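You operate a simulated robot arm through the tools that you are given. There is no shell and no other tool.

Carry out the task below with a simulated two-armed robot. There is one attempt and no reset: what you move stays moved.

JOB
Turn the stop dial to 3. Open the dust drawer, take the orange-band spoon bundle and leave it in the inside of the dust drawer and shut the drawer again. Shut the red drawer. Push the green drawer shut. Take the green-band fork stack and leave it on the top of the drying cupboard. Pick up the white case from the top of the sorting bench with one hand, pass it to the other hand and put it on the top of the tumbling machine. Put the bundle of small spoons on the top of the sorting bench away on the top of the grey rack. Pull the bag drawer open. Any order will do. Set down upright: white case.

It is judged by the outcome, as a careful person would: the job done as asked, and still so three seconds after it is handed in. It fails if anything else is knocked over, pushed out of place, dropped, spilled or broken.

ROBOT AND FRAMES
Two 7-joint arms with two-finger parallel grippers on one trunk, on a base that moves. Base frame: it is fixed to the floor where the robot stands at the start and does not move with it; the origin is under the middle of the robot, x ahead of it, y to its left, z up. Units: mm, rad, N and s.
The left shoulder is at the start at [80, 131, 947], the right one opposite. With the tool pointing down near the work surface each hand reaches from about 400 to 860 mm from the robot's upright axis, wherever it stands, measured 20 degrees to its own side. Places, roughly: bag drawer [1000, 1000, 900]; bundle of small spoons [3500, -2750, 750]; dust drawer [-1100, -1700, 600]; green drawer [2900, -2300, 800]; green-band fork stack (13x3x3 cm) [3000, -2300, 800]; inside of the dust drawer [-1100, -1700, 500]; orange-band spoon bundle (13x3x3 cm) [2600, -2300, 800]; red drawer [2800, -2300, 800]; stop dial [2200, -2100, 800]; top of the drying cupboard [5000, 0, 900]; top of the grey rack [5600, 2500, 1600]; top of the tumbling machine [-1500, -1800, 1400]; white case [3000, -2500, 750]. Payload 1.57 kg a hand.
The TCP of each hand is the grasp point between the finger pads, 30 mm short of the fingertips. In the tool frame z runs along the fingers and y along their closing line. The gripper opens to 110 mm. The fingers are 24 mm wide and 12 mm thick; the gripper's body (48 by 112 mm) begins 78 mm behind the TCP.
Orientation is told as [roll, pitch, yaw] about the base's x, y, z axes, in that order, counted from this pose: with the fingers straight down and closing along the base's y, the tool's x points along the base's -x, its y along +y and its z along -z.

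CONTROLS
- The arms move only by the tool servo_tool. It takes "left_targets", "right_targets" or both (then of equal length, played together; a hand with none holds still); each is a list that holds one entry, the list of rows, each a list of 7 numbers: the turn, a rotation vector about the tool's x, y, z in rad, then the shift along the tool's x, y, z in mm, then the finger opening in mm, from 0 to 110. In form: [[[ax, ay, az, x, y, z, gripper], ...]]. A call has 1 to 20 rows; each row is the pose to reach, as a shift and turn from the pose commanded when the call began, along the tool's axes at that moment. Each row takes 0.2 s and may step no farther than 50 mm and 0.15 rad from the row before; otherwise, or with a gripper value out of range, the whole call is refused. Where a pose cannot be reached the arm comes as near as it can. A force on the tool above 40 N (or 10 N above the force at the start of the call, whichever is more), or a blocked arm, ends the call early, and 0.2 s more pass. The fingers move at their own pace (about 108 mm/s each) and stop on an object; they squeeze with about 27 N. The grip force told is the motor's: it shows also when the fingers shut on nothing. Time passes only in rows, and 0.2 s behind the last, so rows that repeat a pose let the fingers close. The reply holds the time, the measured pose of the TCP, the force on the tool along the base axes, the opening and the grip force, in the units named above and with some noise, with the torque about the TCP (base axes, N m) and any sound that the robot's microphone picked up.
- Cameras (640 x 400 px; columns grow to the right, rows downward): "scene" is now at [-40.9, -11.6, 1434.2]; the picture's right is [-0.04, -1.00, 0.00], its down [-0.53, 0.02, -0.85] and it looks along [0.85, -0.04, -0.53] (base axes); focal length 254 px, centre (320, 200). "left" rides on the left gripper at [70, -16, -141] in its tool frame; the picture's right is [0.23, 0.97, 0.00], its down [-0.86, 0.20, -0.48] and it looks along [-0.47, 0.11, 0.88] (tool axes); focal length 222 px, centre (320, 200). "right" rides on the right gripper at [70, 16, -141] in its tool frame; the picture's right is [-0.23, 0.97, 0.00], its down [-0.86, -0.20, -0.48] and it looks along [-0.47, -0.11, 0.88] (tool axes); focal length 222 px, centre (320, 200). There is no depth. A picture from a camera that has moved, and an enlarged one, comes with that camera's place and axes in the base frame and with its lens. The place of the scene camera against the robot may be out by one fixed shift of up to 25 mm in any direction.
- grab_frame(camera): a new picture of that camera. It takes no simulated time.
- base_move(legs): drives the robot by 1 to 6 legs, each [ahead, left, turn to the left] in mm, mm and rad, along the robot's own axes; the way and the turn of a leg run together, so that a leg with both is an arc; at most 1500 mm and 3.142 rad a leg. The arms and the cameras ride along, it lands a little off, and it stops where it bumps. It gives what a move gives.
- aim_head(pan, tilt): turns the head with the scene camera to pan (to the left, within 1.902 rad either way) and tilt (down, from -0.506 to 1.204), counted from straight ahead of the robot. It gives what a move gives.
- inspect(camera, box): a new picture of the part [left, top, right, bottom] of that camera's present view, enlarged. It takes no simulated time.
- sign_off(): hands the job in; it is judged then, once.

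Nothing tells you exact positions but the pictures and the camera data. Unless the task says otherwise, let go and move clear before handing in.

The tools are called after "Request:" as a command line: name --argument value ..., lists and objects as JSON in quotes. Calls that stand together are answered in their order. servo_tool: Moves the arms, as the interface text tells. Its arguments: {"type":"object","properties":{"left_targets":{"type":"array","items":{"type":"array","items":{"type":"array","items":{"type":"number"}}}},"right_targets":{"type":"array","items":{"type":"array","items":{"type":"array","items":{"type":"number"}}}}},"required":[]} The other tools are called the same way: base_move (legs) drives the base; aim_head (pan, tilt) turns the head that bears the scene camera; grab_frame (camera) takes a picture; inspect (camera, box) takes an enlarged picture of a part of a camera's view; sign_off () hands the job in.

At the start:

```text
time_s: 0.0
left_ee_pos: [567.1, 251.5, 1083.6]
left_orientation: [0.0, -0.001, 0.001]
left_contact_force: [-0.5, 0.0, -0.6]
left_moment: [-0.02, -0.02, 0.01]
left_finger_gap: 109.9
left_grip_force: 0.1
right_ee_pos: [539.5, -240.9, 1078.5]
right_orientation: [0.001, 0.0, 0.001]
right_contact_force: [-1.5, 1.1, -0.2]
right_moment: [0.0, 0.01, 0.01]
right_finger_gap: 109.6
right_grip_force: 0.0
robot x, y, heading: [0.0, 0.7, -0.002]
head pan, tilt (commanded): [-0.045, 0.557]
```

scene: 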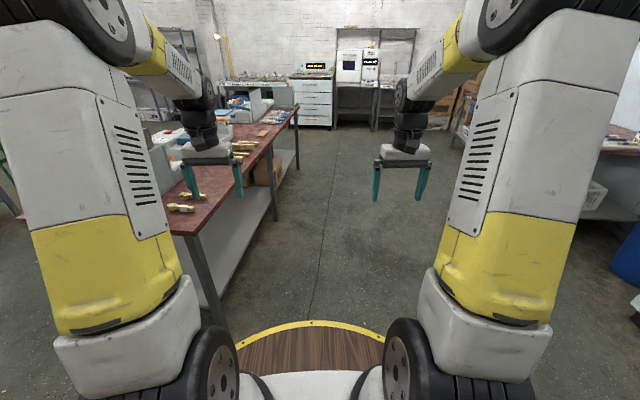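
right: 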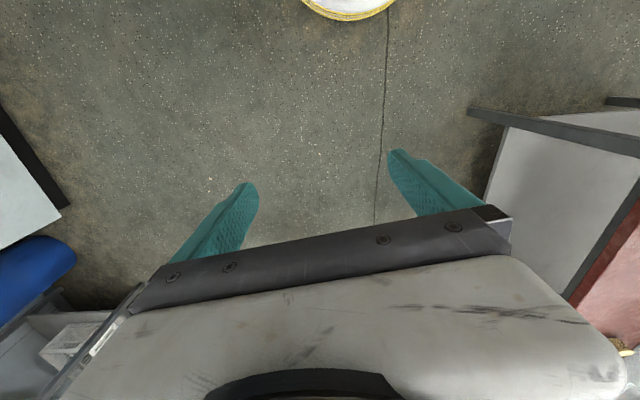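
left: 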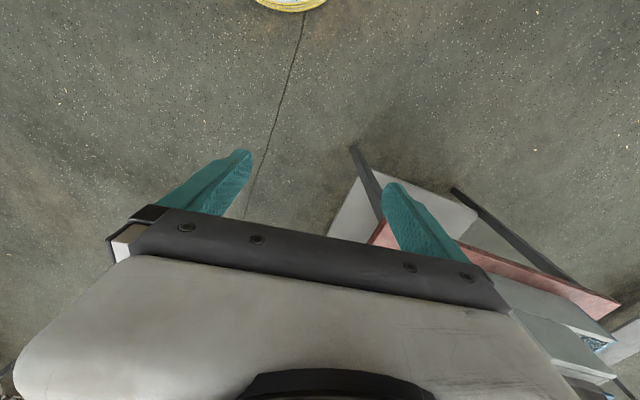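

I see a workshop: a red-topped bench on my left, benches and drawers at the far wall, and another bench on my right. I'll look around with the head before moving anything.

Request:
aim_head --pan 0.9 --tilt 0.4

```text
time_s: 1.2
left_ee_pos: [566.8, 251.3, 1082.2]
left_orientation: [0.0, 0.001, 0.0]
left_contact_force: [0.4, -0.5, -0.5]
left_moment: [0.0, -0.04, 0.02]
left_finger_gap: 109.8
left_grip_force: 0.1
right_ee_pos: [539.6, -241.3, 1079.5]
right_orientation: [0.001, 0.001, -0.001]
right_contact_force: [0.0, -0.3, -0.4]
right_moment: [-0.01, -0.01, -0.02]
right_finger_gap: 109.9
right_grip_force: 0.1
robot x, y, heading: [0.3, 1.7, 0.004]
head pan, tilt (commanded): [0.901, 0.4]
```

Request:
grab_frame --camera "scene"

```text
taken
camera scene: at [-72.8, 65.0, 1448.6], right [0.78, -0.62, 0.0], down [-0.24, -0.3, -0.92], along [0.57, 0.72, -0.39], focal length 254 px, centre (320, 200)
```

scene: 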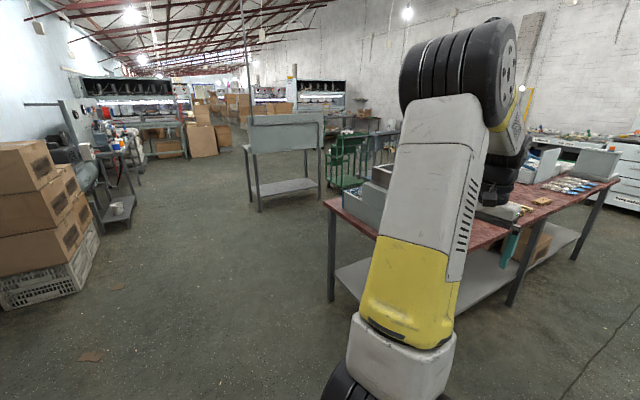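

I see the red-topped bench ahead-left and other workstations behind it. I'll keep surveying.

Request:
aim_head --pan 1.85 --tilt 0.3

Request:
grab_frame --camera "scene"

Request:
aim_head --pan -0.9 --tilt 0.3

Request:
grab_frame --camera "scene"

Request:
aim_head --pan -1.85 --tilt 0.3

Request:
grab_frame --camera "scene"

Request:
aim_head --pan 0.0 --tilt 0.2

Request:
grab_frame --camera "scene"

```text
time_s: 2.5
left_ee_pos: [568.4, 250.9, 1082.5]
left_orientation: [0.0, -0.001, 0.002]
left_contact_force: [0.5, 0.4, 0.1]
left_moment: [-0.01, -0.01, 0.0]
left_finger_gap: 110.1
left_grip_force: 0.0
right_ee_pos: [538.4, -241.2, 1079.3]
right_orientation: [0.0, 0.001, 0.0]
right_contact_force: [-0.5, 0.7, -0.7]
right_moment: [-0.03, 0.0, 0.0]
right_finger_gap: 110.0
right_grip_force: 0.1
robot x, y, heading: [0.7, -0.3, -0.003]
head pan, tilt (commanded): [1.85, 0.3]
```

```text
taken
camera scene: at [-156.1, 82.2, 1457.8], right [0.96, 0.27, 0.0], down [0.08, -0.28, -0.96], along [-0.26, 0.92, -0.3], focal length 254 px, centre (320, 200)
```

scene: 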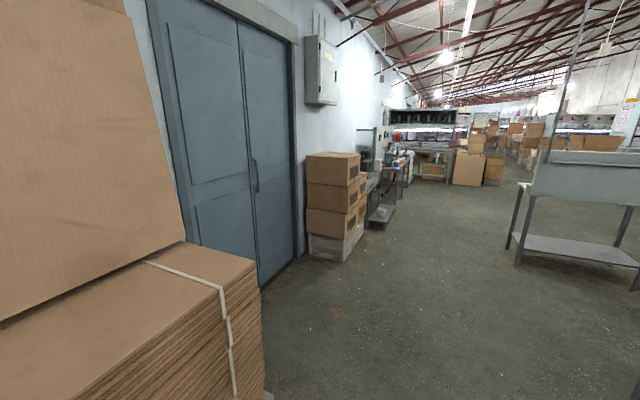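

```text
time_s: 4.9
left_ee_pos: [567.1, 250.7, 1082.9]
left_orientation: [0.0, 0.001, -0.001]
left_contact_force: [0.7, -1.3, 0.5]
left_moment: [-0.03, 0.02, -0.01]
left_finger_gap: 109.8
left_grip_force: 0.0
right_ee_pos: [538.8, -241.6, 1078.5]
right_orientation: [-0.001, 0.0, 0.001]
right_contact_force: [0.3, -0.3, -0.6]
right_moment: [0.01, -0.03, 0.0]
right_finger_gap: 110.2
right_grip_force: 0.1
robot x, y, heading: [2.5, -3.6, -0.002]
head pan, tilt (commanded): [-0.901, 0.3]
```

```text
taken
camera scene: at [-72.4, -80.7, 1457.8], right [-0.78, -0.62, 0.0], down [-0.18, 0.23, -0.96], along [0.59, -0.75, -0.3], focal length 254 px, centre (320, 200)
```

scene: 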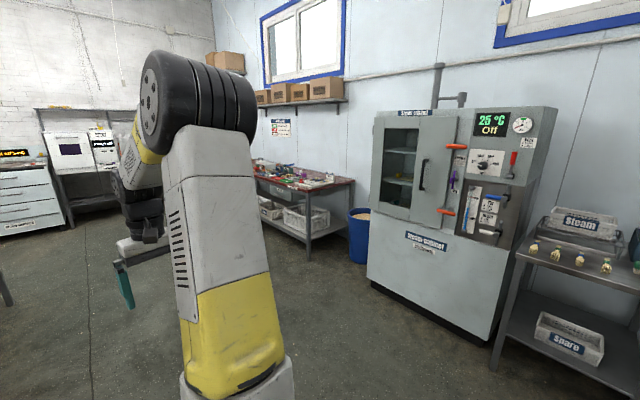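

```text
time_s: 6.1
left_ee_pos: [567.4, 251.4, 1082.0]
left_orientation: [0.001, 0.001, 0.0]
left_contact_force: [0.7, -0.4, -0.4]
left_moment: [0.03, 0.0, -0.01]
left_finger_gap: 110.2
left_grip_force: 0.1
right_ee_pos: [539.2, -241.1, 1078.8]
right_orientation: [0.0, 0.001, 0.0]
right_contact_force: [-0.7, -0.6, -0.7]
right_moment: [-0.01, 0.01, -0.02]
right_finger_gap: 110.1
right_grip_force: 0.0
robot x, y, heading: [1.6, 2.9, 0.004]
head pan, tilt (commanded): [-1.85, 0.3]
```

```text
taken
camera scene: at [-156.1, -97.4, 1457.8], right [-0.96, 0.27, 0.0], down [0.08, 0.28, -0.96], along [-0.26, -0.92, -0.3], focal length 254 px, centre (320, 200)
```

scene: 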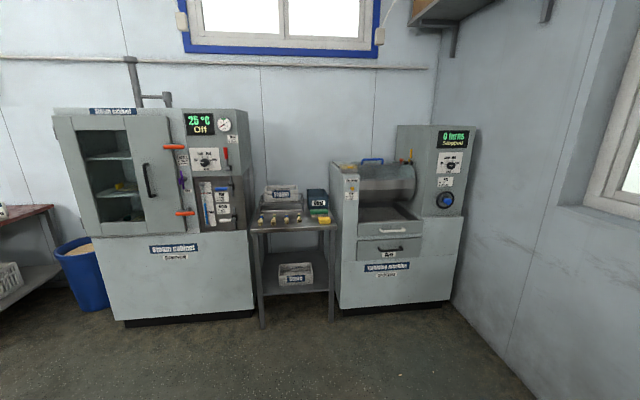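

```text
time_s: 8.0
left_ee_pos: [567.1, 250.0, 1083.5]
left_orientation: [-0.001, 0.0, -0.001]
left_contact_force: [0.1, 0.0, -0.1]
left_moment: [0.01, 0.0, 0.0]
left_finger_gap: 109.8
left_grip_force: 0.0
right_ee_pos: [539.5, -240.9, 1078.8]
right_orientation: [-0.001, 0.0, 0.0]
right_contact_force: [-0.1, -0.3, -0.2]
right_moment: [0.04, -0.02, 0.0]
right_finger_gap: 110.0
right_grip_force: 0.2
robot x, y, heading: [-1.9, -1.4, 0.003]
head pan, tilt (commanded): [0.0, 0.201]
```

```text
taken
camera scene: at [-37.2, -7.7, 1467.1], right [0.0, -1.0, 0.0], down [-0.2, 0.0, -0.98], along [0.98, 0.0, -0.2], focal length 254 px, centre (320, 200)
```

scene: 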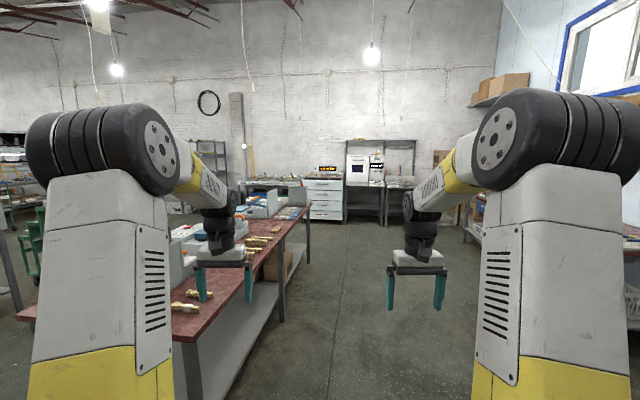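

The tumbling machine (drum, drawer, dial panel) is behind-right, and a bench stands against the right wall. I'll zoom in on these for details.

Request:
aim_head --pan -1.85 --tilt 0.3

Request:
inspect --camera "scene" --box '[320, 110, 480, 320]'

Request:
inspect --camera "scene" --box '[60, 80, 340, 260]'

Request:
aim_head --pan -0.7 --tilt 0.3

Request:
grab_frame --camera "scene"

Request:
aim_head --pan 0.6 --tilt 0.3

Request:
grab_frame --camera "scene"

```text
time_s: 9.8
left_ee_pos: [568.0, 250.0, 1083.3]
left_orientation: [0.0, 0.0, -0.002]
left_contact_force: [0.2, -0.1, -0.2]
left_moment: [-0.02, -0.01, -0.04]
left_finger_gap: 110.0
left_grip_force: 0.0
right_ee_pos: [539.3, -241.0, 1079.1]
right_orientation: [-0.002, 0.001, 0.0]
right_contact_force: [0.2, 1.1, 0.1]
right_moment: [-0.01, -0.02, -0.02]
right_finger_gap: 110.1
right_grip_force: 0.0
robot x, y, heading: [2.2, 1.1, -0.003]
head pan, tilt (commanded): [-1.85, 0.3]
```

```text
1.90 times, centred on (400, 215) of scene
camera zoom: at [-156.1, -97.4, 1457.9], right [-0.96, 0.28, 0.0], down [0.08, 0.28, -0.96], along [-0.26, -0.92, -0.3], focal length 483 px, centre (168, 171)
```

zoom: 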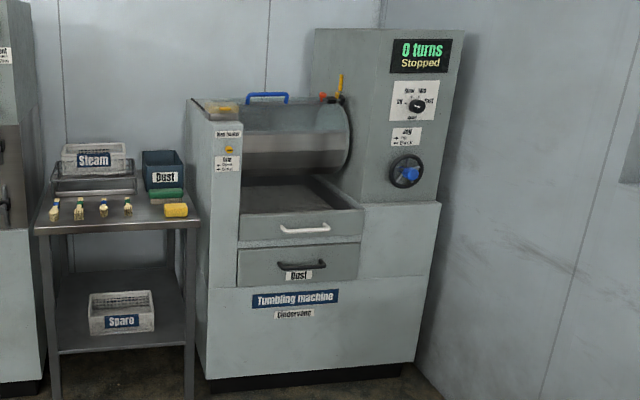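

```text
2.22 times, centred on (200, 170) of scene
camera zoom: at [-156.1, -97.4, 1457.9], right [-0.96, 0.28, 0.0], down [0.08, 0.28, -0.96], along [-0.26, -0.92, -0.3], focal length 564 px, centre (587, 267)
```

zoom: 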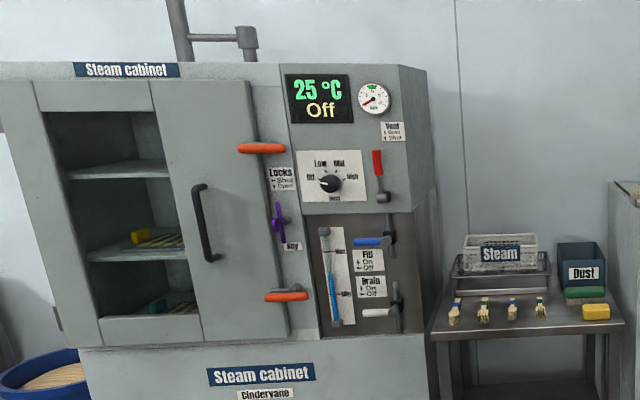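

```text
time_s: 11.2
left_ee_pos: [566.9, 251.3, 1082.2]
left_orientation: [0.002, 0.001, 0.0]
left_contact_force: [0.4, -0.4, -0.5]
left_moment: [-0.03, -0.02, 0.01]
left_finger_gap: 109.9
left_grip_force: 0.1
right_ee_pos: [538.7, -240.8, 1079.4]
right_orientation: [-0.001, 0.0, 0.002]
right_contact_force: [0.4, 0.3, -0.6]
right_moment: [0.01, 0.02, 0.03]
right_finger_gap: 110.2
right_grip_force: 0.0
robot x, y, heading: [0.3, -2.9, 0.003]
head pan, tilt (commanded): [-0.7, 0.3]
```

```text
taken
camera scene: at [-59.0, -67.8, 1457.8], right [-0.64, -0.76, 0.0], down [-0.23, 0.19, -0.96], along [0.73, -0.62, -0.3], focal length 254 px, centre (320, 200)
```

scene: 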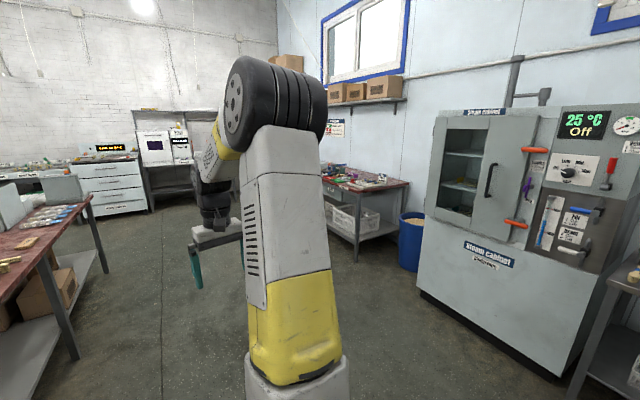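

```text
time_s: 12.6
left_ee_pos: [567.7, 251.1, 1081.9]
left_orientation: [-0.001, 0.0, 0.001]
left_contact_force: [-0.3, -0.6, -0.5]
left_moment: [-0.02, 0.01, -0.02]
left_finger_gap: 110.1
left_grip_force: 0.0
right_ee_pos: [539.7, -240.7, 1079.4]
right_orientation: [-0.001, 0.0, 0.001]
right_contact_force: [0.6, 0.1, -1.0]
right_moment: [0.01, 0.0, 0.0]
right_finger_gap: 110.1
right_grip_force: 0.0
robot x, y, heading: [-3.2, -2.3, 0.003]
head pan, tilt (commanded): [0.6, 0.3]
```

```text
taken
camera scene: at [-53.3, 45.1, 1457.8], right [0.56, -0.83, 0.0], down [-0.24, -0.17, -0.96], along [0.79, 0.54, -0.3], focal length 254 px, centre (320, 200)
```

scene: 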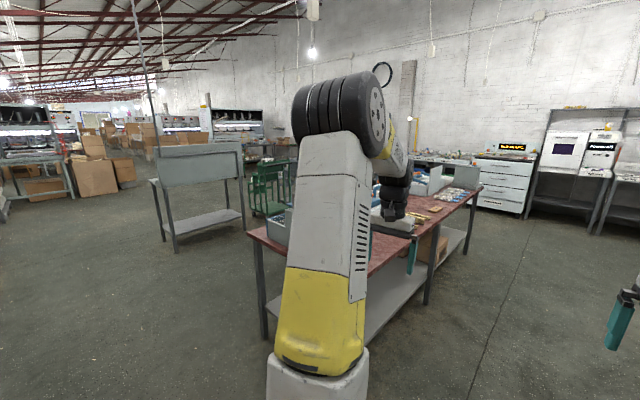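

The sorting bench lies against the right wall ahead. I'll drive into the open floor in front of it and look again.

Request:
base_move --legs '[[900, -600, 0], [900, -300, -0.8]]'

Request:
aim_head --pan 0.0 --tilt 0.3

Request:
grab_frame --camera "scene"

```text
time_s: 22.6
left_ee_pos: [2172.9, -1403.4, 1081.6]
left_orientation: [0.001, 0.001, -0.795]
left_contact_force: [0.3, 0.3, 0.7]
left_moment: [-0.04, -0.03, -0.05]
left_finger_gap: 109.9
left_grip_force: 0.0
right_ee_pos: [1802.4, -1726.3, 1078.5]
right_orientation: [0.0, 0.0, -0.794]
right_contact_force: [0.3, 0.0, 0.4]
right_moment: [0.02, 0.03, -0.01]
right_finger_gap: 110.1
right_grip_force: 0.1
robot x, y, heading: [1594.5, -1175.3, -0.794]
head pan, tilt (commanded): [0.6, 0.3]
cut short: leg 2
```

```text
time_s: 23.6
left_ee_pos: [2173.0, -1401.1, 1082.9]
left_orientation: [0.002, 0.0, -0.793]
left_contact_force: [0.8, 0.7, 0.4]
left_moment: [-0.01, 0.01, 0.01]
left_finger_gap: 110.1
left_grip_force: 0.1
right_ee_pos: [1802.5, -1727.4, 1078.8]
right_orientation: [0.001, 0.0, -0.795]
right_contact_force: [-0.3, 0.2, 0.3]
right_moment: [-0.01, 0.03, 0.0]
right_finger_gap: 109.6
right_grip_force: 0.1
robot x, y, heading: [1595.4, -1173.7, -0.792]
head pan, tilt (commanded): [0.0, 0.3]
```

```text
taken
camera scene: at [1572.9, -1148.4, 1457.8], right [-0.71, -0.7, 0.0], down [-0.21, 0.21, -0.96], along [0.67, -0.68, -0.3], focal length 254 px, centre (320, 200)
```

scene: 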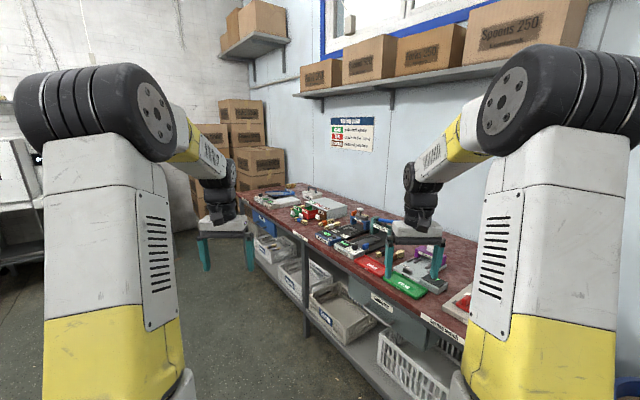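

The drive stopped short, so something was touched or nearly so. I'll look around the base before moving again.

Request:
aim_head --pan -0.9 --tilt 0.7

Request:
grab_frame --camera "scene"

Request:
aim_head --pan -1.7 --tilt 0.6

Request:
grab_frame --camera "scene"

Request:
grab_frame --camera "right"

Request:
grab_frame --camera "left"

```text
time_s: 24.8
left_ee_pos: [2173.8, -1402.3, 1082.2]
left_orientation: [0.001, 0.0, -0.793]
left_contact_force: [-0.1, 0.9, -0.1]
left_moment: [-0.02, -0.01, 0.0]
left_finger_gap: 110.1
left_grip_force: 0.0
right_ee_pos: [1802.8, -1727.3, 1079.5]
right_orientation: [0.0, 0.0, -0.794]
right_contact_force: [0.1, 0.0, -0.7]
right_moment: [-0.03, 0.04, 0.01]
right_finger_gap: 110.0
right_grip_force: 0.0
robot x, y, heading: [1593.3, -1178.7, -0.789]
head pan, tilt (commanded): [-0.901, 0.7]
```

```text
taken
camera scene: at [1497.0, -1166.2, 1421.7], right [-0.99, 0.12, 0.0], down [0.08, 0.64, -0.77], along [-0.09, -0.76, -0.64], focal length 254 px, centre (320, 200)
```

scene: 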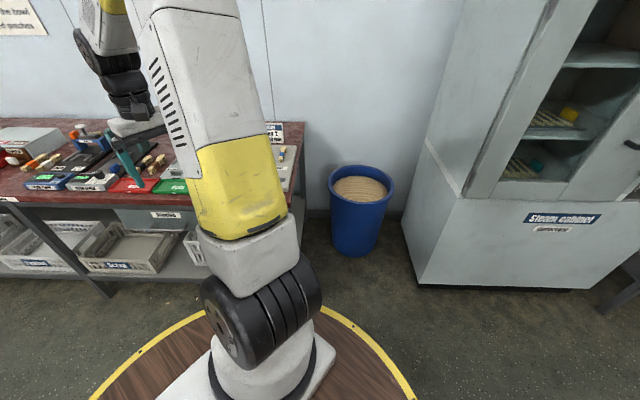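

```text
time_s: 26.0
left_ee_pos: [2173.0, -1403.0, 1083.2]
left_orientation: [0.0, 0.001, -0.795]
left_contact_force: [-0.1, -0.2, 0.1]
left_moment: [-0.03, 0.01, 0.02]
left_finger_gap: 110.2
left_grip_force: 0.1
right_ee_pos: [1803.2, -1726.6, 1079.3]
right_orientation: [-0.001, 0.0, -0.794]
right_contact_force: [-1.2, -0.6, 0.0]
right_moment: [0.02, -0.01, 0.01]
right_finger_gap: 110.1
right_grip_force: 0.0
robot x, y, heading: [1593.8, -1177.1, -0.793]
head pan, tilt (commanded): [-1.7, 0.6]
```

```text
taken
camera scene: at [1436.9, -1135.3, 1430.3], right [-0.6, 0.8, 0.0], down [0.45, 0.34, -0.83], along [-0.66, -0.5, -0.56], focal length 254 px, centre (320, 200)
```

scene: 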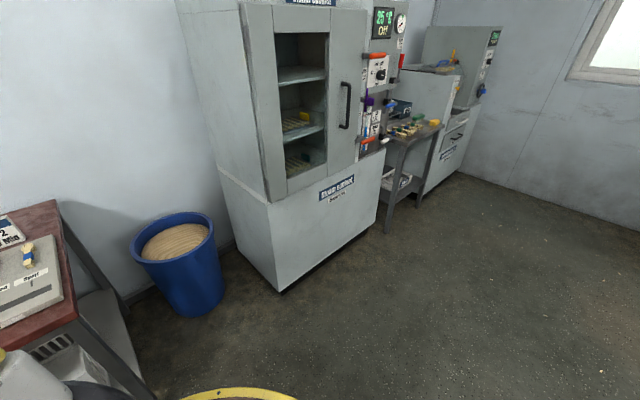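

```text
taken
camera right: at [1764.7, -1666.2, 1219.3], right [0.85, 0.52, 0.0], down [0.46, -0.75, 0.48], along [0.25, -0.41, -0.88], focal length 222 px, centre (320, 200)
```

right: 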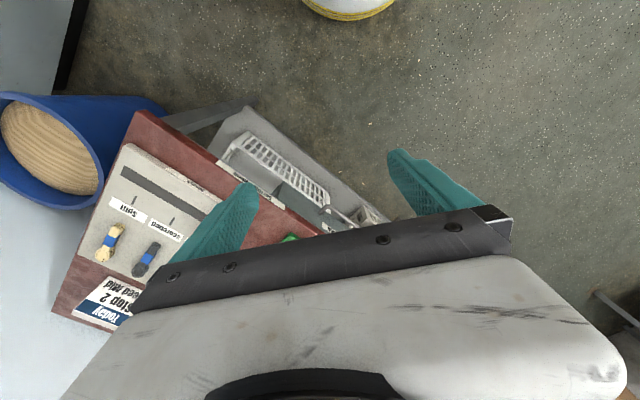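

```text
taken
camera left: at [2111.6, -1363.2, 1223.6], right [0.53, 0.85, 0.0], down [0.74, -0.47, 0.48], along [0.4, -0.26, -0.88], focal length 222 px, centre (320, 200)
```

left: 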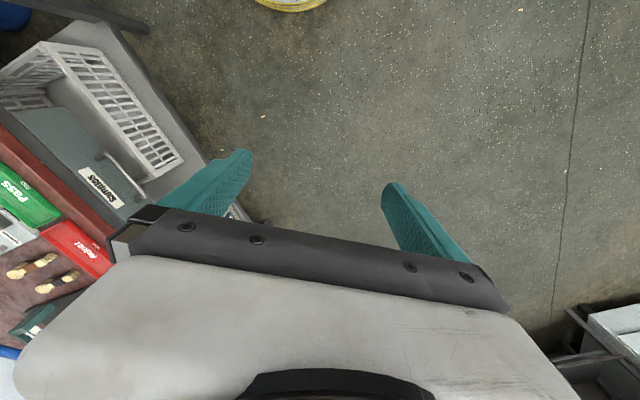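

Nothing near on the right; the base only ended about 35 mm short. I'll check the left side and floor around the base too.

Request:
aim_head --pan 0.9 --tilt 0.8

Request:
grab_frame --camera "scene"

Request:
aim_head --pan 0.0 --tilt 1.1

Request:
grab_frame --camera "scene"

Request:
aim_head --pan 1.85 --tilt 0.7

Request:
grab_frame --camera "scene"

```text
time_s: 28.3
left_ee_pos: [2172.5, -1403.0, 1082.7]
left_orientation: [0.0, 0.001, -0.793]
left_contact_force: [0.4, 0.5, 1.1]
left_moment: [-0.01, -0.03, -0.01]
left_finger_gap: 110.1
left_grip_force: 0.0
right_ee_pos: [1802.5, -1726.7, 1078.9]
right_orientation: [0.0, 0.001, -0.795]
right_contact_force: [0.5, 0.1, -0.2]
right_moment: [-0.01, 0.0, 0.01]
right_finger_gap: 110.0
right_grip_force: 0.0
robot x, y, heading: [1593.8, -1172.1, -0.797]
head pan, tilt (commanded): [0.901, 0.799]
```

```text
taken
camera scene: at [1587.5, -1073.3, 1413.5], right [0.11, -0.99, 0.0], down [-0.71, -0.08, -0.7], along [0.69, 0.07, -0.72], focal length 254 px, centre (320, 200)
```

scene: 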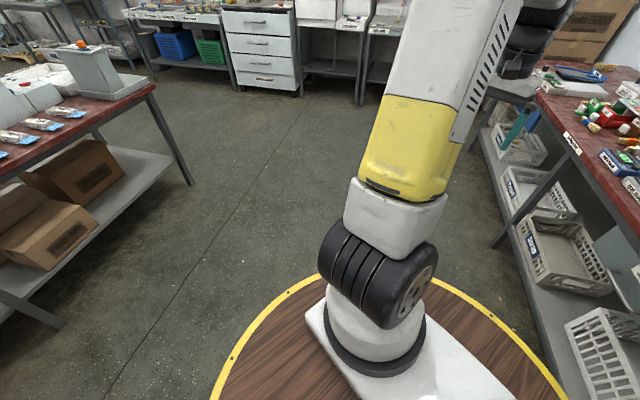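

```text
time_s: 29.5
left_ee_pos: [2172.5, -1401.7, 1082.1]
left_orientation: [-0.001, -0.001, -0.794]
left_contact_force: [-0.3, -0.8, 0.3]
left_moment: [-0.01, 0.0, 0.02]
left_finger_gap: 110.0
left_grip_force: 0.1
right_ee_pos: [1801.8, -1727.0, 1078.9]
right_orientation: [0.0, -0.001, -0.794]
right_contact_force: [0.3, 0.6, 0.9]
right_moment: [0.02, 0.01, -0.02]
right_finger_gap: 110.2
right_grip_force: 0.0
robot x, y, heading: [1596.0, -1173.0, -0.791]
head pan, tilt (commanded): [0.0, 1.1]
```

```text
taken
camera scene: at [1551.7, -1126.8, 1391.7], right [-0.71, -0.7, 0.0], down [-0.63, 0.63, -0.45], along [0.32, -0.32, -0.89], focal length 254 px, centre (320, 200)
```

scene: 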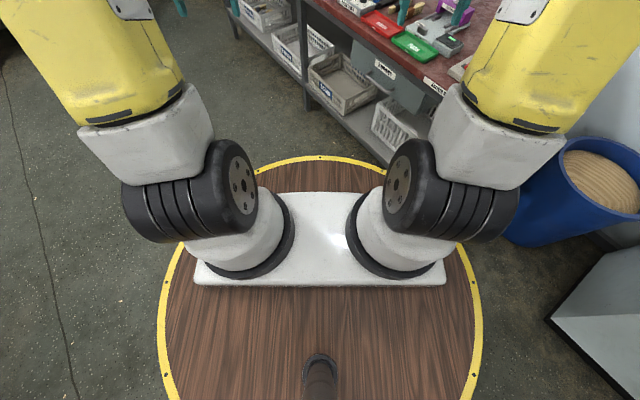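

```text
time_s: 31.3
left_ee_pos: [2172.5, -1401.9, 1082.1]
left_orientation: [0.0, 0.001, -0.794]
left_contact_force: [0.4, 0.4, 0.7]
left_moment: [-0.02, 0.01, 0.02]
left_finger_gap: 110.1
left_grip_force: 0.1
right_ee_pos: [1801.8, -1727.8, 1078.9]
right_orientation: [0.0, 0.0, -0.793]
right_contact_force: [-0.3, 0.1, -0.3]
right_moment: [0.02, 0.02, -0.01]
right_finger_gap: 109.9
right_grip_force: 0.0
robot x, y, heading: [1597.6, -1172.0, -0.793]
head pan, tilt (commanded): [1.85, 0.7]
```

```text
taken
camera scene: at [1549.2, -1007.9, 1421.7], right [0.87, -0.49, 0.0], down [-0.32, -0.56, -0.76], along [0.38, 0.67, -0.64], focal length 254 px, centre (320, 200)
```

scene: 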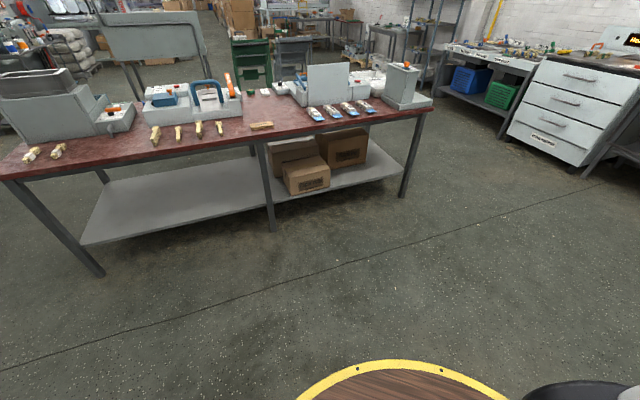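

Clear all round. The bench I want runs along the right wall; I'll slide along it to about x=2600 and turn to face it.

Request:
base_move --legs '[[650, 713, 0], [0, 0, -0.777]]'

Request:
aim_head --pan 0.0 --tilt 0.7

Request:
grab_frame --camera "scene"

```text
time_s: 38.5
left_ee_pos: [2828.9, -1691.5, 1081.9]
left_orientation: [-0.001, 0.002, -1.55]
left_contact_force: [-0.3, -0.4, 0.4]
left_moment: [-0.01, 0.01, 0.03]
left_finger_gap: 109.9
left_grip_force: 0.0
right_ee_pos: [2338.7, -1671.8, 1078.0]
right_orientation: [0.002, -0.001, -1.552]
right_contact_force: [-0.4, -0.8, -0.5]
right_moment: [0.0, 0.02, -0.01]
right_finger_gap: 109.9
right_grip_force: 0.1
robot x, y, heading: [2565.7, -1130.1, -1.553]
head pan, tilt (commanded): [1.85, 0.7]
```

```text
time_s: 40.3
left_ee_pos: [2829.4, -1692.1, 1082.8]
left_orientation: [-0.001, 0.001, -1.552]
left_contact_force: [-0.4, 0.4, -0.1]
left_moment: [0.01, 0.02, 0.01]
left_finger_gap: 110.2
left_grip_force: 0.0
right_ee_pos: [2337.4, -1670.9, 1078.1]
right_orientation: [0.0, 0.001, -1.551]
right_contact_force: [-0.2, 0.2, 0.8]
right_moment: [-0.02, 0.01, 0.0]
right_finger_gap: 109.9
right_grip_force: 0.0
robot x, y, heading: [2568.0, -1127.3, -1.552]
head pan, tilt (commanded): [0.0, 0.7]
```

```text
taken
camera scene: at [2576.8, -1081.2, 1421.7], right [-1.0, -0.02, 0.0], down [-0.01, 0.64, -0.76], along [0.01, -0.76, -0.64], focal length 254 px, centre (320, 200)
```

scene: 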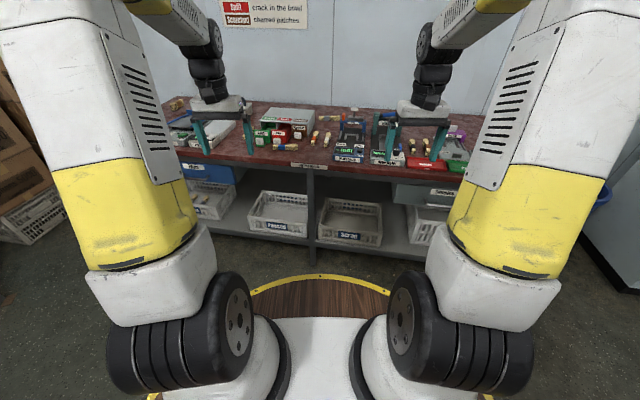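

I now face the sorting bench. I'll zoom in on its top and edge.

Request:
inspect --camera "scene" --box '[160, 80, 340, 190]'

Request:
inspect --camera "scene" --box '[310, 90, 490, 200]'

Request:
grab_frame --camera "left"

Request:
grab_frame --camera "right"

```text
3.56 times, centred on (250, 135) of scene
camera zoom: at [2576.8, -1081.2, 1421.7], right [-1.0, -0.02, 0.0], down [-0.01, 0.64, -0.76], along [0.01, -0.76, -0.64], focal length 902 px, centre (569, 431)
```

zoom: 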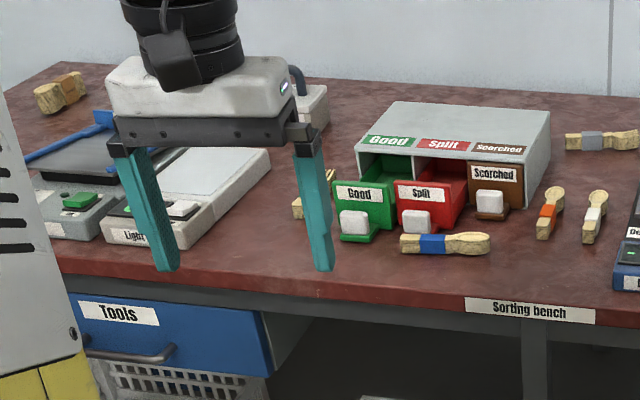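

```text
3.56 times, centred on (400, 145) of scene
camera zoom: at [2576.8, -1081.2, 1421.7], right [-1.0, -0.02, 0.0], down [-0.01, 0.64, -0.76], along [0.01, -0.76, -0.64], focal length 902 px, centre (36, 396)
```

zoom: 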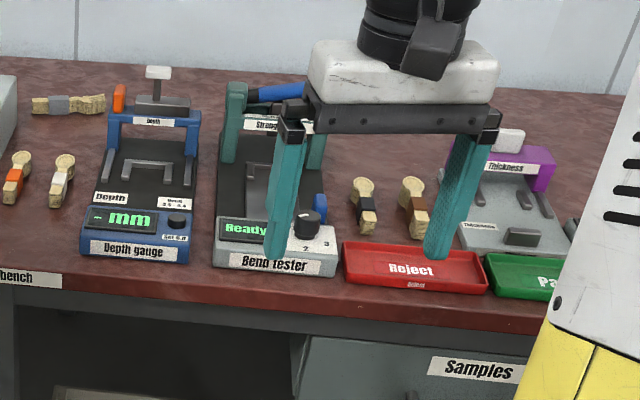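

```text
taken
camera left: at [2811.7, -1620.8, 1223.6], right [0.97, 0.25, 0.0], down [0.22, -0.85, 0.48], along [0.12, -0.46, -0.88], focal length 222 px, centre (320, 200)
```

left: 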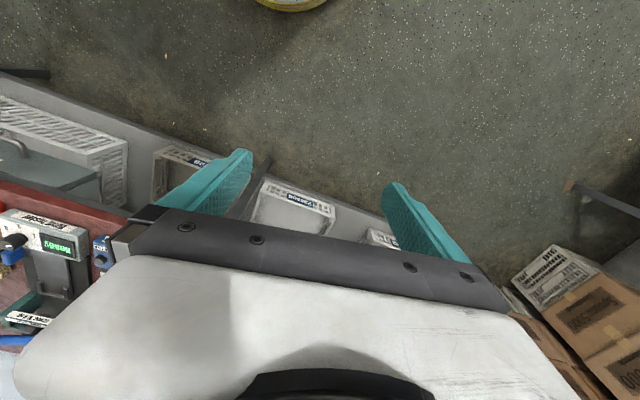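

```text
taken
camera right: at [2352.2, -1602.1, 1219.3], right [0.98, -0.21, 0.0], down [-0.18, -0.86, 0.48], along [-0.1, -0.47, -0.88], focal length 222 px, centre (320, 200)
```

right: 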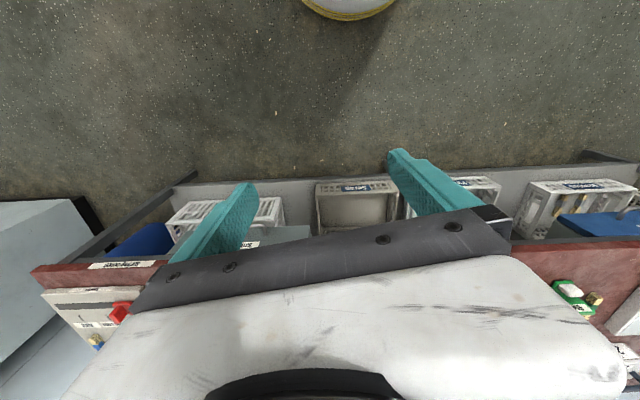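

The bench holds a three-drawer unit (green "Good" and red "Split" pulled out), a bend tester with a black dial, and several bundles. I'll spread the arms to clear the view.

Request:
servo_tool --left_targets '[[[0, 0, 0, 0, 50, 0, 110], [0, 0, 0, 0, 100, 0, 110], [0, 0, 0, 0, 150, -20, 110], [0, 0, 0, 0, 200, -40, 110], [0, 0, 0, 0, 250, -60, 110], [0, 0, 0, 0, 300, -80, 110]]]' --right_targets '[[[0, 0, 0, 0, -50, 0, 110], [0, 0, 0, 0, -100, 0, 110], [0, 0, 0, 0, -150, -20, 110], [0, 0, 0, 0, -200, -40, 110], [0, 0, 0, 0, -250, -60, 110], [0, 0, 0, 0, -300, -80, 110]]]'

Request:
grab_frame --camera "scene"

Request:
inspect --camera "scene" --box '[160, 80, 340, 190]'

Request:
inspect --camera "scene" --box '[310, 90, 490, 200]'

```text
refused: row 3 steps farther than a row can; nothing moved
```

```text
taken
camera scene: at [2576.8, -1081.2, 1421.7], right [-1.0, -0.02, 0.0], down [-0.01, 0.64, -0.76], along [0.01, -0.76, -0.64], focal length 254 px, centre (320, 200)
```

scene: 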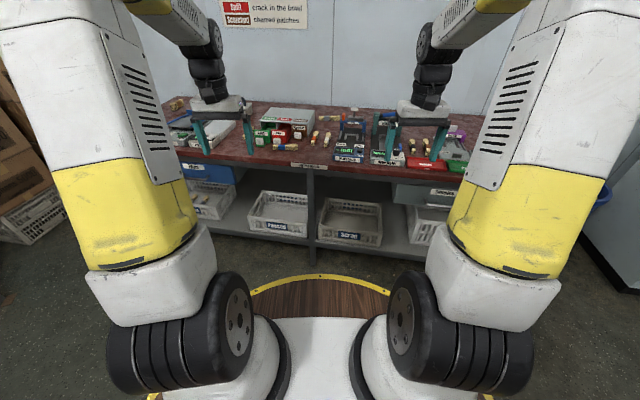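

```text
3.56 times, centred on (250, 135) of scene
camera zoom: at [2576.8, -1081.2, 1421.7], right [-1.0, -0.02, 0.0], down [-0.01, 0.64, -0.76], along [0.01, -0.76, -0.64], focal length 902 px, centre (569, 431)
```

zoom: 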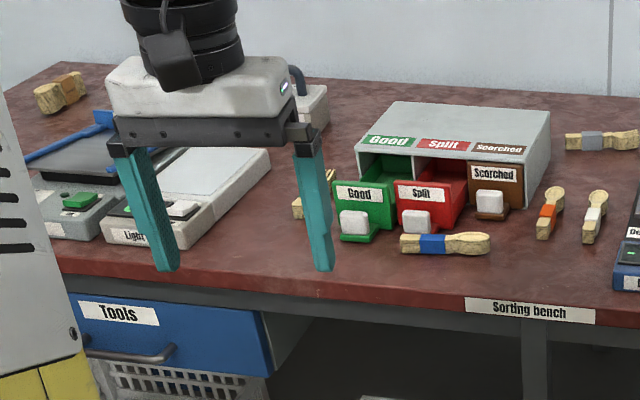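

```text
3.56 times, centred on (400, 145) of scene
camera zoom: at [2576.8, -1081.2, 1421.7], right [-1.0, -0.02, 0.0], down [-0.01, 0.64, -0.76], along [0.01, -0.76, -0.64], focal length 902 px, centre (36, 396)
```

zoom: 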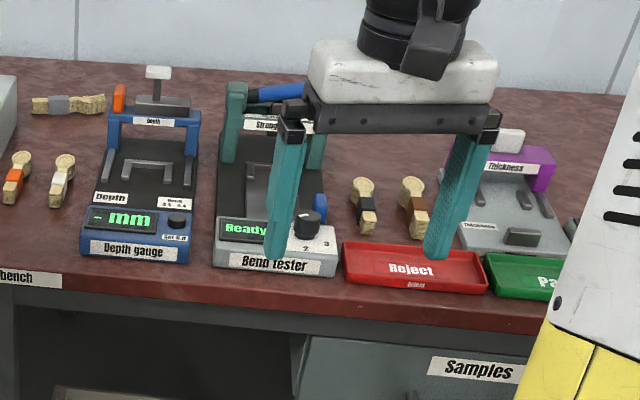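

The step was too large in combination; I'll use smaller steps to spread the arms.

Request:
servo_tool --left_targets '[[[0, 0, 0, 0, 45, -15, 110], [0, 0, 0, 0, 90, -30, 110], [0, 0, 0, 0, 135, -45, 110], [0, 0, 0, 0, 180, -60, 110], [0, 0, 0, 0, 225, -75, 110], [0, 0, 0, 0, 270, -90, 110]]]' --right_targets '[[[0, 0, 0, 0, -45, -15, 110], [0, 0, 0, 0, -90, -30, 110], [0, 0, 0, 0, -135, -45, 110], [0, 0, 0, 0, -180, -60, 110], [0, 0, 0, 0, -225, -75, 110], [0, 0, 0, 0, -270, -90, 110]]]'

Request:
grab_frame --camera "scene"

Request:
inspect --camera "scene" --box '[160, 80, 340, 190]'

Request:
inspect --camera "scene" --box '[310, 90, 490, 200]'

```text
time_s: 41.7
left_ee_pos: [3101.3, -1685.3, 1173.7]
left_orientation: [0.001, -0.002, -1.552]
left_contact_force: [-0.4, 0.2, -0.2]
left_moment: [-0.01, -0.05, 0.02]
left_finger_gap: 110.0
left_grip_force: 0.1
right_ee_pos: [2067.2, -1675.7, 1169.9]
right_orientation: [0.0, 0.001, -1.552]
right_contact_force: [0.4, -0.4, 0.5]
right_moment: [0.0, -0.01, -0.01]
right_finger_gap: 110.0
right_grip_force: 0.2
robot x, y, heading: [2571.2, -1127.6, -1.553]
head pan, tilt (commanded): [0.0, 0.7]
```

```text
taken
camera scene: at [2576.7, -1081.1, 1421.7], right [-1.0, -0.02, 0.0], down [-0.01, 0.64, -0.76], along [0.01, -0.76, -0.64], focal length 254 px, centre (320, 200)
```

scene: 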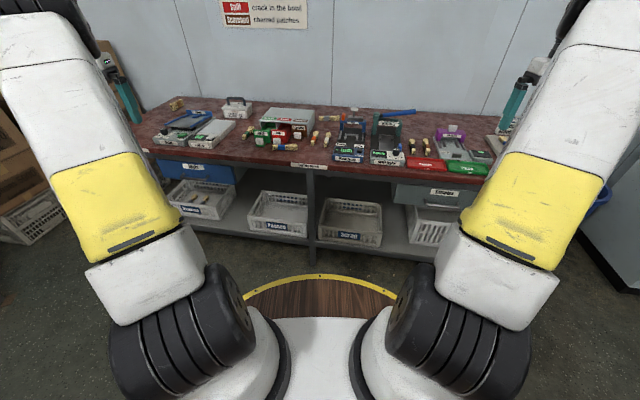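

```text
3.56 times, centred on (250, 135) of scene
camera zoom: at [2576.7, -1081.1, 1421.7], right [-1.0, -0.02, 0.0], down [-0.01, 0.64, -0.76], along [0.01, -0.76, -0.64], focal length 902 px, centre (569, 431)
```

zoom: 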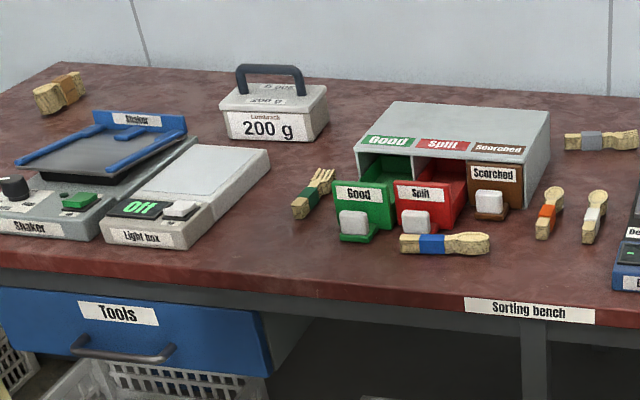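

```text
3.56 times, centred on (400, 145) of scene
camera zoom: at [2576.7, -1081.1, 1421.7], right [-1.0, -0.02, 0.0], down [-0.01, 0.64, -0.76], along [0.01, -0.76, -0.64], focal length 902 px, centre (36, 396)
```

zoom: 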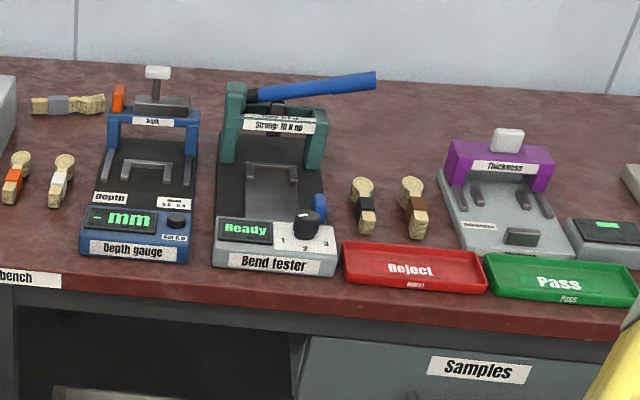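

The view is clear now: green-band fork left of the drawers, orange-band spoons right of them, white case with a black handle and small spoons at the back left, bend-tester dial at right. I'll drive closer to triangulate heights.

Request:
base_move --legs '[[330, 0, 0]]'

Request:
grab_frame --camera "scene"

Request:
inspect --camera "scene" --box '[100, 20, 340, 170]'

Request:
inspect --camera "scene" --box '[310, 20, 550, 170]'

```text
time_s: 43.9
left_ee_pos: [3104.0, -2024.5, 1173.4]
left_orientation: [0.0, 0.001, -1.558]
left_contact_force: [-0.6, -0.8, -0.1]
left_moment: [-0.04, -0.02, 0.01]
left_finger_gap: 110.0
left_grip_force: 0.0
right_ee_pos: [2070.6, -2009.9, 1170.6]
right_orientation: [-0.001, 0.0, -1.556]
right_contact_force: [0.0, 0.4, 0.2]
right_moment: [-0.01, 0.01, 0.0]
right_finger_gap: 110.1
right_grip_force: 0.1
robot x, y, heading: [2573.2, -1464.1, -1.558]
head pan, tilt (commanded): [0.0, 0.7]
```

```text
taken
camera scene: at [2582.5, -1417.5, 1421.7], right [-1.0, -0.01, 0.0], down [-0.01, 0.64, -0.76], along [0.01, -0.76, -0.64], focal length 254 px, centre (320, 200)
```

scene: 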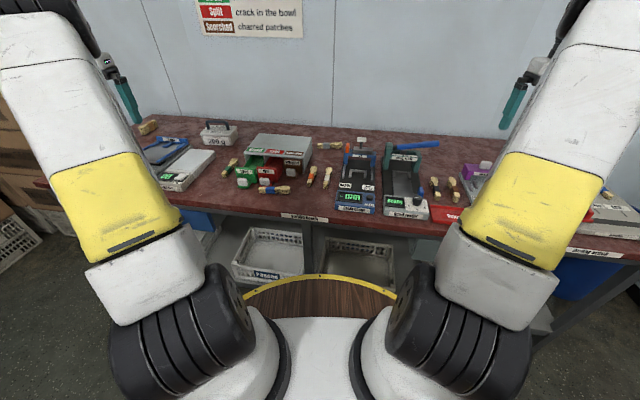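

```text
2.67 times, centred on (220, 95) of scene
camera zoom: at [2582.5, -1417.5, 1421.7], right [-1.0, -0.01, 0.0], down [-0.01, 0.64, -0.76], along [0.01, -0.76, -0.64], focal length 677 px, centre (587, 480)
```

zoom: 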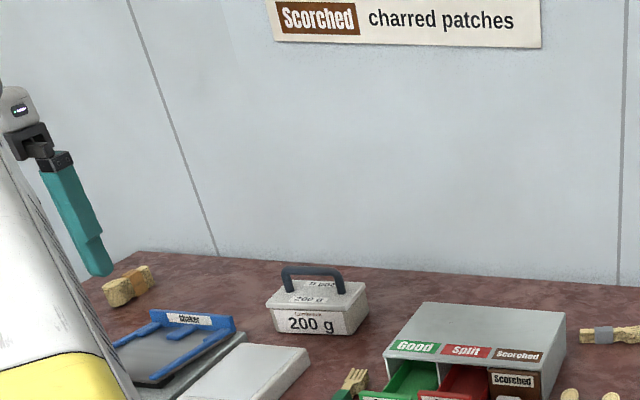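

```text
2.67 times, centred on (430, 95) of scene
camera zoom: at [2582.5, -1417.5, 1421.7], right [-1.0, -0.01, 0.0], down [-0.01, 0.64, -0.76], along [0.01, -0.76, -0.64], focal length 677 px, centre (27, 480)
```

zoom: 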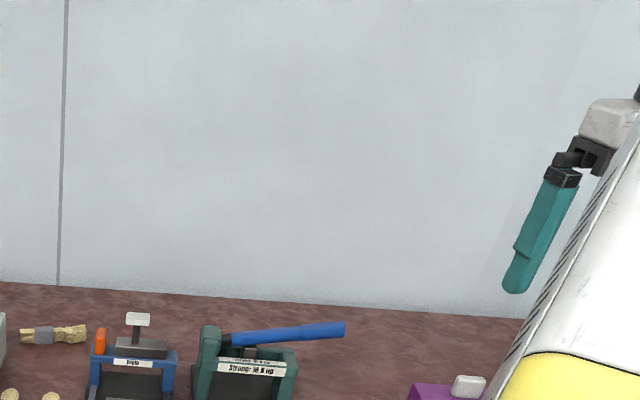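

I'll zoom on the bench top itself from here.

Request:
inspect --camera "scene" --box '[120, 110, 320, 235]'

Request:
inspect --camera "scene" --box '[280, 120, 480, 245]'

```text
3.20 times, centred on (220, 172) of scene
camera zoom: at [2582.5, -1417.5, 1421.7], right [-1.0, -0.01, 0.0], down [-0.01, 0.64, -0.76], along [0.01, -0.76, -0.64], focal length 812 px, centre (640, 288)
```

zoom: 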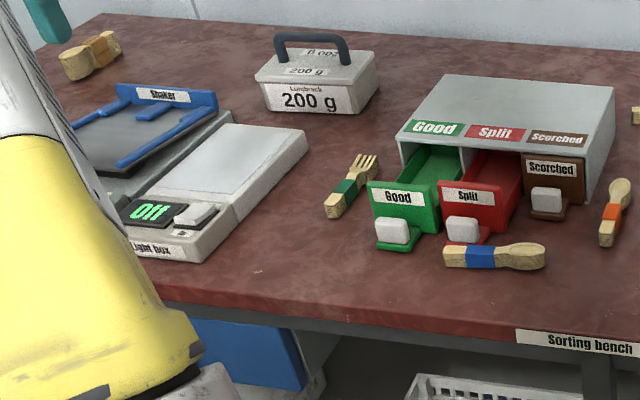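

```text
3.20 times, centred on (380, 182) of scene
camera zoom: at [2582.5, -1417.5, 1421.7], right [-1.0, -0.01, 0.0], down [-0.01, 0.64, -0.76], along [0.01, -0.76, -0.64], focal length 812 px, centre (128, 256)
```

zoom: 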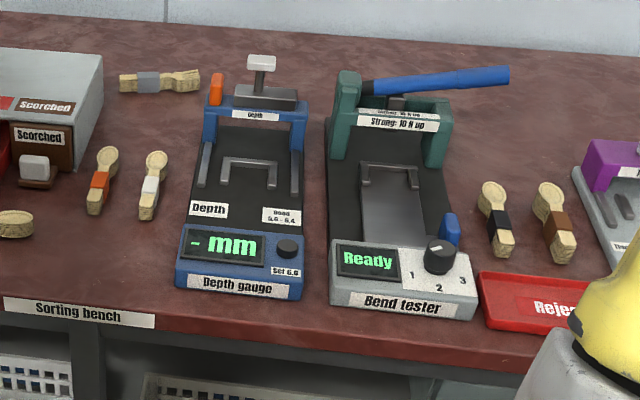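

Triangulation puts the bench top near z≈810, rotated about -0.15 rad; the dial is near (2264,-2072,870). I'll look closely at the dial, drawers and case.

Request:
inspect --camera "scene" --box '[378, 180, 434, 215]'

Request:
inspect --camera "scene" --box '[220, 125, 324, 200]'

Request:
inspect --camera "scene" --box '[120, 110, 250, 195]'

```text
11.43 times, centred on (406, 198) of scene
camera zoom: at [2582.5, -1417.5, 1421.7], right [-1.0, -0.01, 0.0], down [-0.01, 0.64, -0.76], along [0.01, -0.76, -0.64], focal length 2900 px, centre (-663, 229)
```

zoom: 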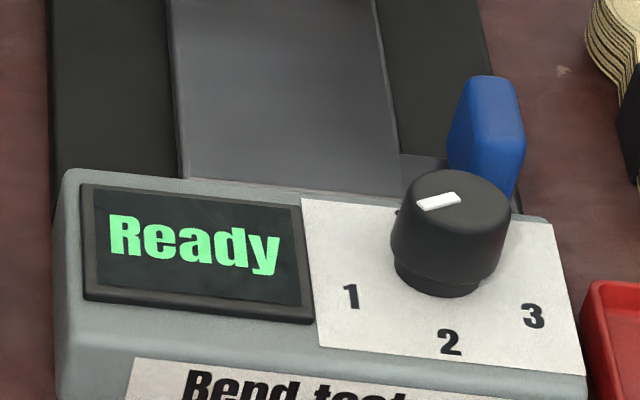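

```text
5.33 times, centred on (272, 162) of scene
camera zoom: at [2582.5, -1417.5, 1421.7], right [-1.0, -0.01, 0.0], down [-0.01, 0.64, -0.76], along [0.01, -0.76, -0.64], focal length 1353 px, centre (576, 400)
```

zoom: 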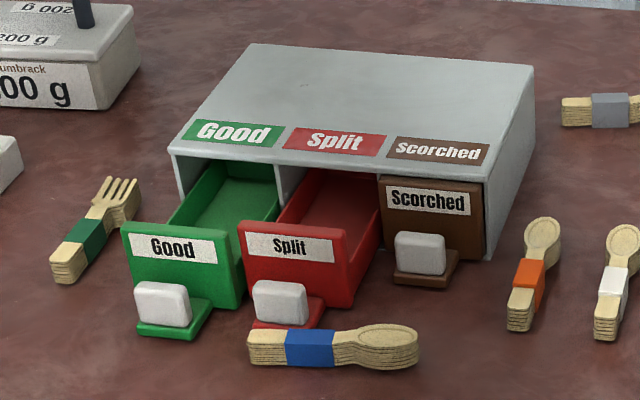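

```text
4.71 times, centred on (185, 152) of scene
camera zoom: at [2582.5, -1417.5, 1421.7], right [-1.0, -0.01, 0.0], down [-0.01, 0.64, -0.76], along [0.01, -0.76, -0.64], focal length 1194 px, centre (955, 424)
```

zoom: 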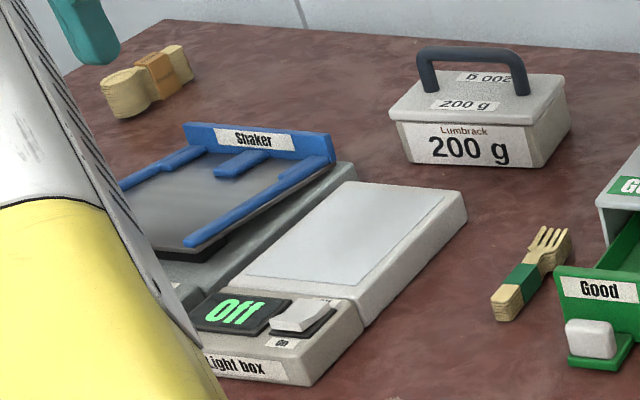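

The dial points at 1 and must turn counter-clockwise (seen from above) to 3; a blue part stands close behind-right of it. I'll square up to the bench and stand in front of the dial.

Request:
base_move --legs '[[0, 0, -0.164], [155, -35, 0]]'

Request:
aim_head --pan -0.2 --tilt 0.9

Request:
grab_frame --camera "scene"

Request:
grab_frame --camera "right"

```text
time_s: 46.0
left_ee_pos: [2947.8, -2254.6, 1173.9]
left_orientation: [0.0, 0.001, -1.719]
left_contact_force: [-0.9, 0.9, 0.4]
left_moment: [-0.05, -0.01, 0.03]
left_finger_gap: 110.2
left_grip_force: 0.1
right_ee_pos: [1931.5, -2071.9, 1170.1]
right_orientation: [0.0, 0.001, -1.719]
right_contact_force: [-0.6, -1.0, -0.1]
right_moment: [0.0, 0.02, -0.04]
right_finger_gap: 109.9
right_grip_force: 0.0
robot x, y, heading: [2511.3, -1614.2, -1.722]
head pan, tilt (commanded): [0.0, 0.7]
```

```text
time_s: 46.7
left_ee_pos: [2948.6, -2253.9, 1174.0]
left_orientation: [0.001, -0.001, -1.72]
left_contact_force: [0.8, 0.1, -0.6]
left_moment: [0.02, -0.01, 0.0]
left_finger_gap: 110.0
left_grip_force: 0.0
right_ee_pos: [1930.8, -2070.9, 1169.1]
right_orientation: [0.002, 0.002, -1.721]
right_contact_force: [-0.5, 0.2, -0.7]
right_moment: [-0.01, -0.01, 0.01]
right_finger_gap: 110.0
right_grip_force: 0.2
robot x, y, heading: [2513.3, -1614.9, -1.722]
head pan, tilt (commanded): [-0.201, 0.901]
```

```text
taken
camera scene: at [2519.9, -1556.6, 1405.6], right [-0.94, 0.34, 0.0], down [0.27, 0.74, -0.62], along [-0.21, -0.58, -0.78], focal length 254 px, centre (320, 200)
```

scene: 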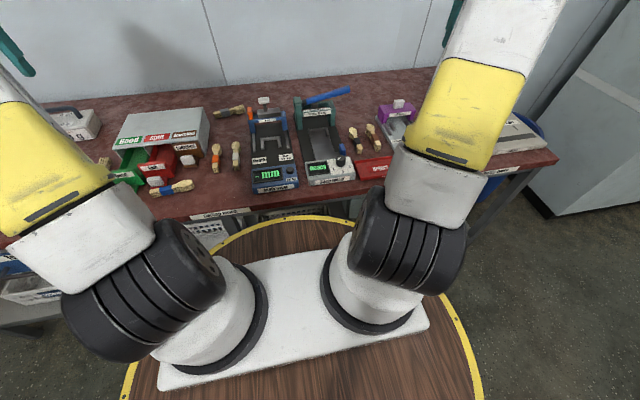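

```text
taken
camera right: at [1957.0, -2005.5, 1310.0], right [0.93, -0.37, 0.0], down [-0.32, -0.82, 0.48], along [-0.18, -0.44, -0.88], focal length 222 px, centre (320, 200)
```

right: 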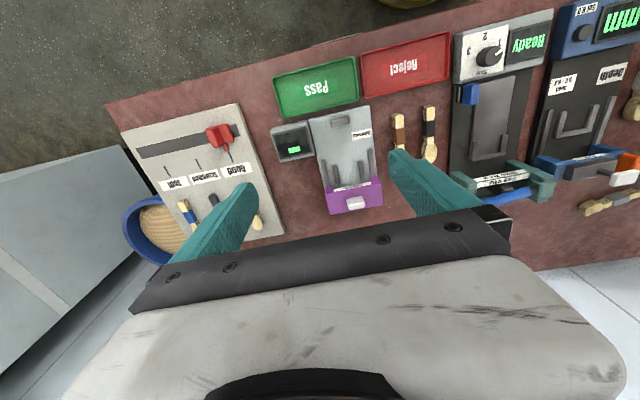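

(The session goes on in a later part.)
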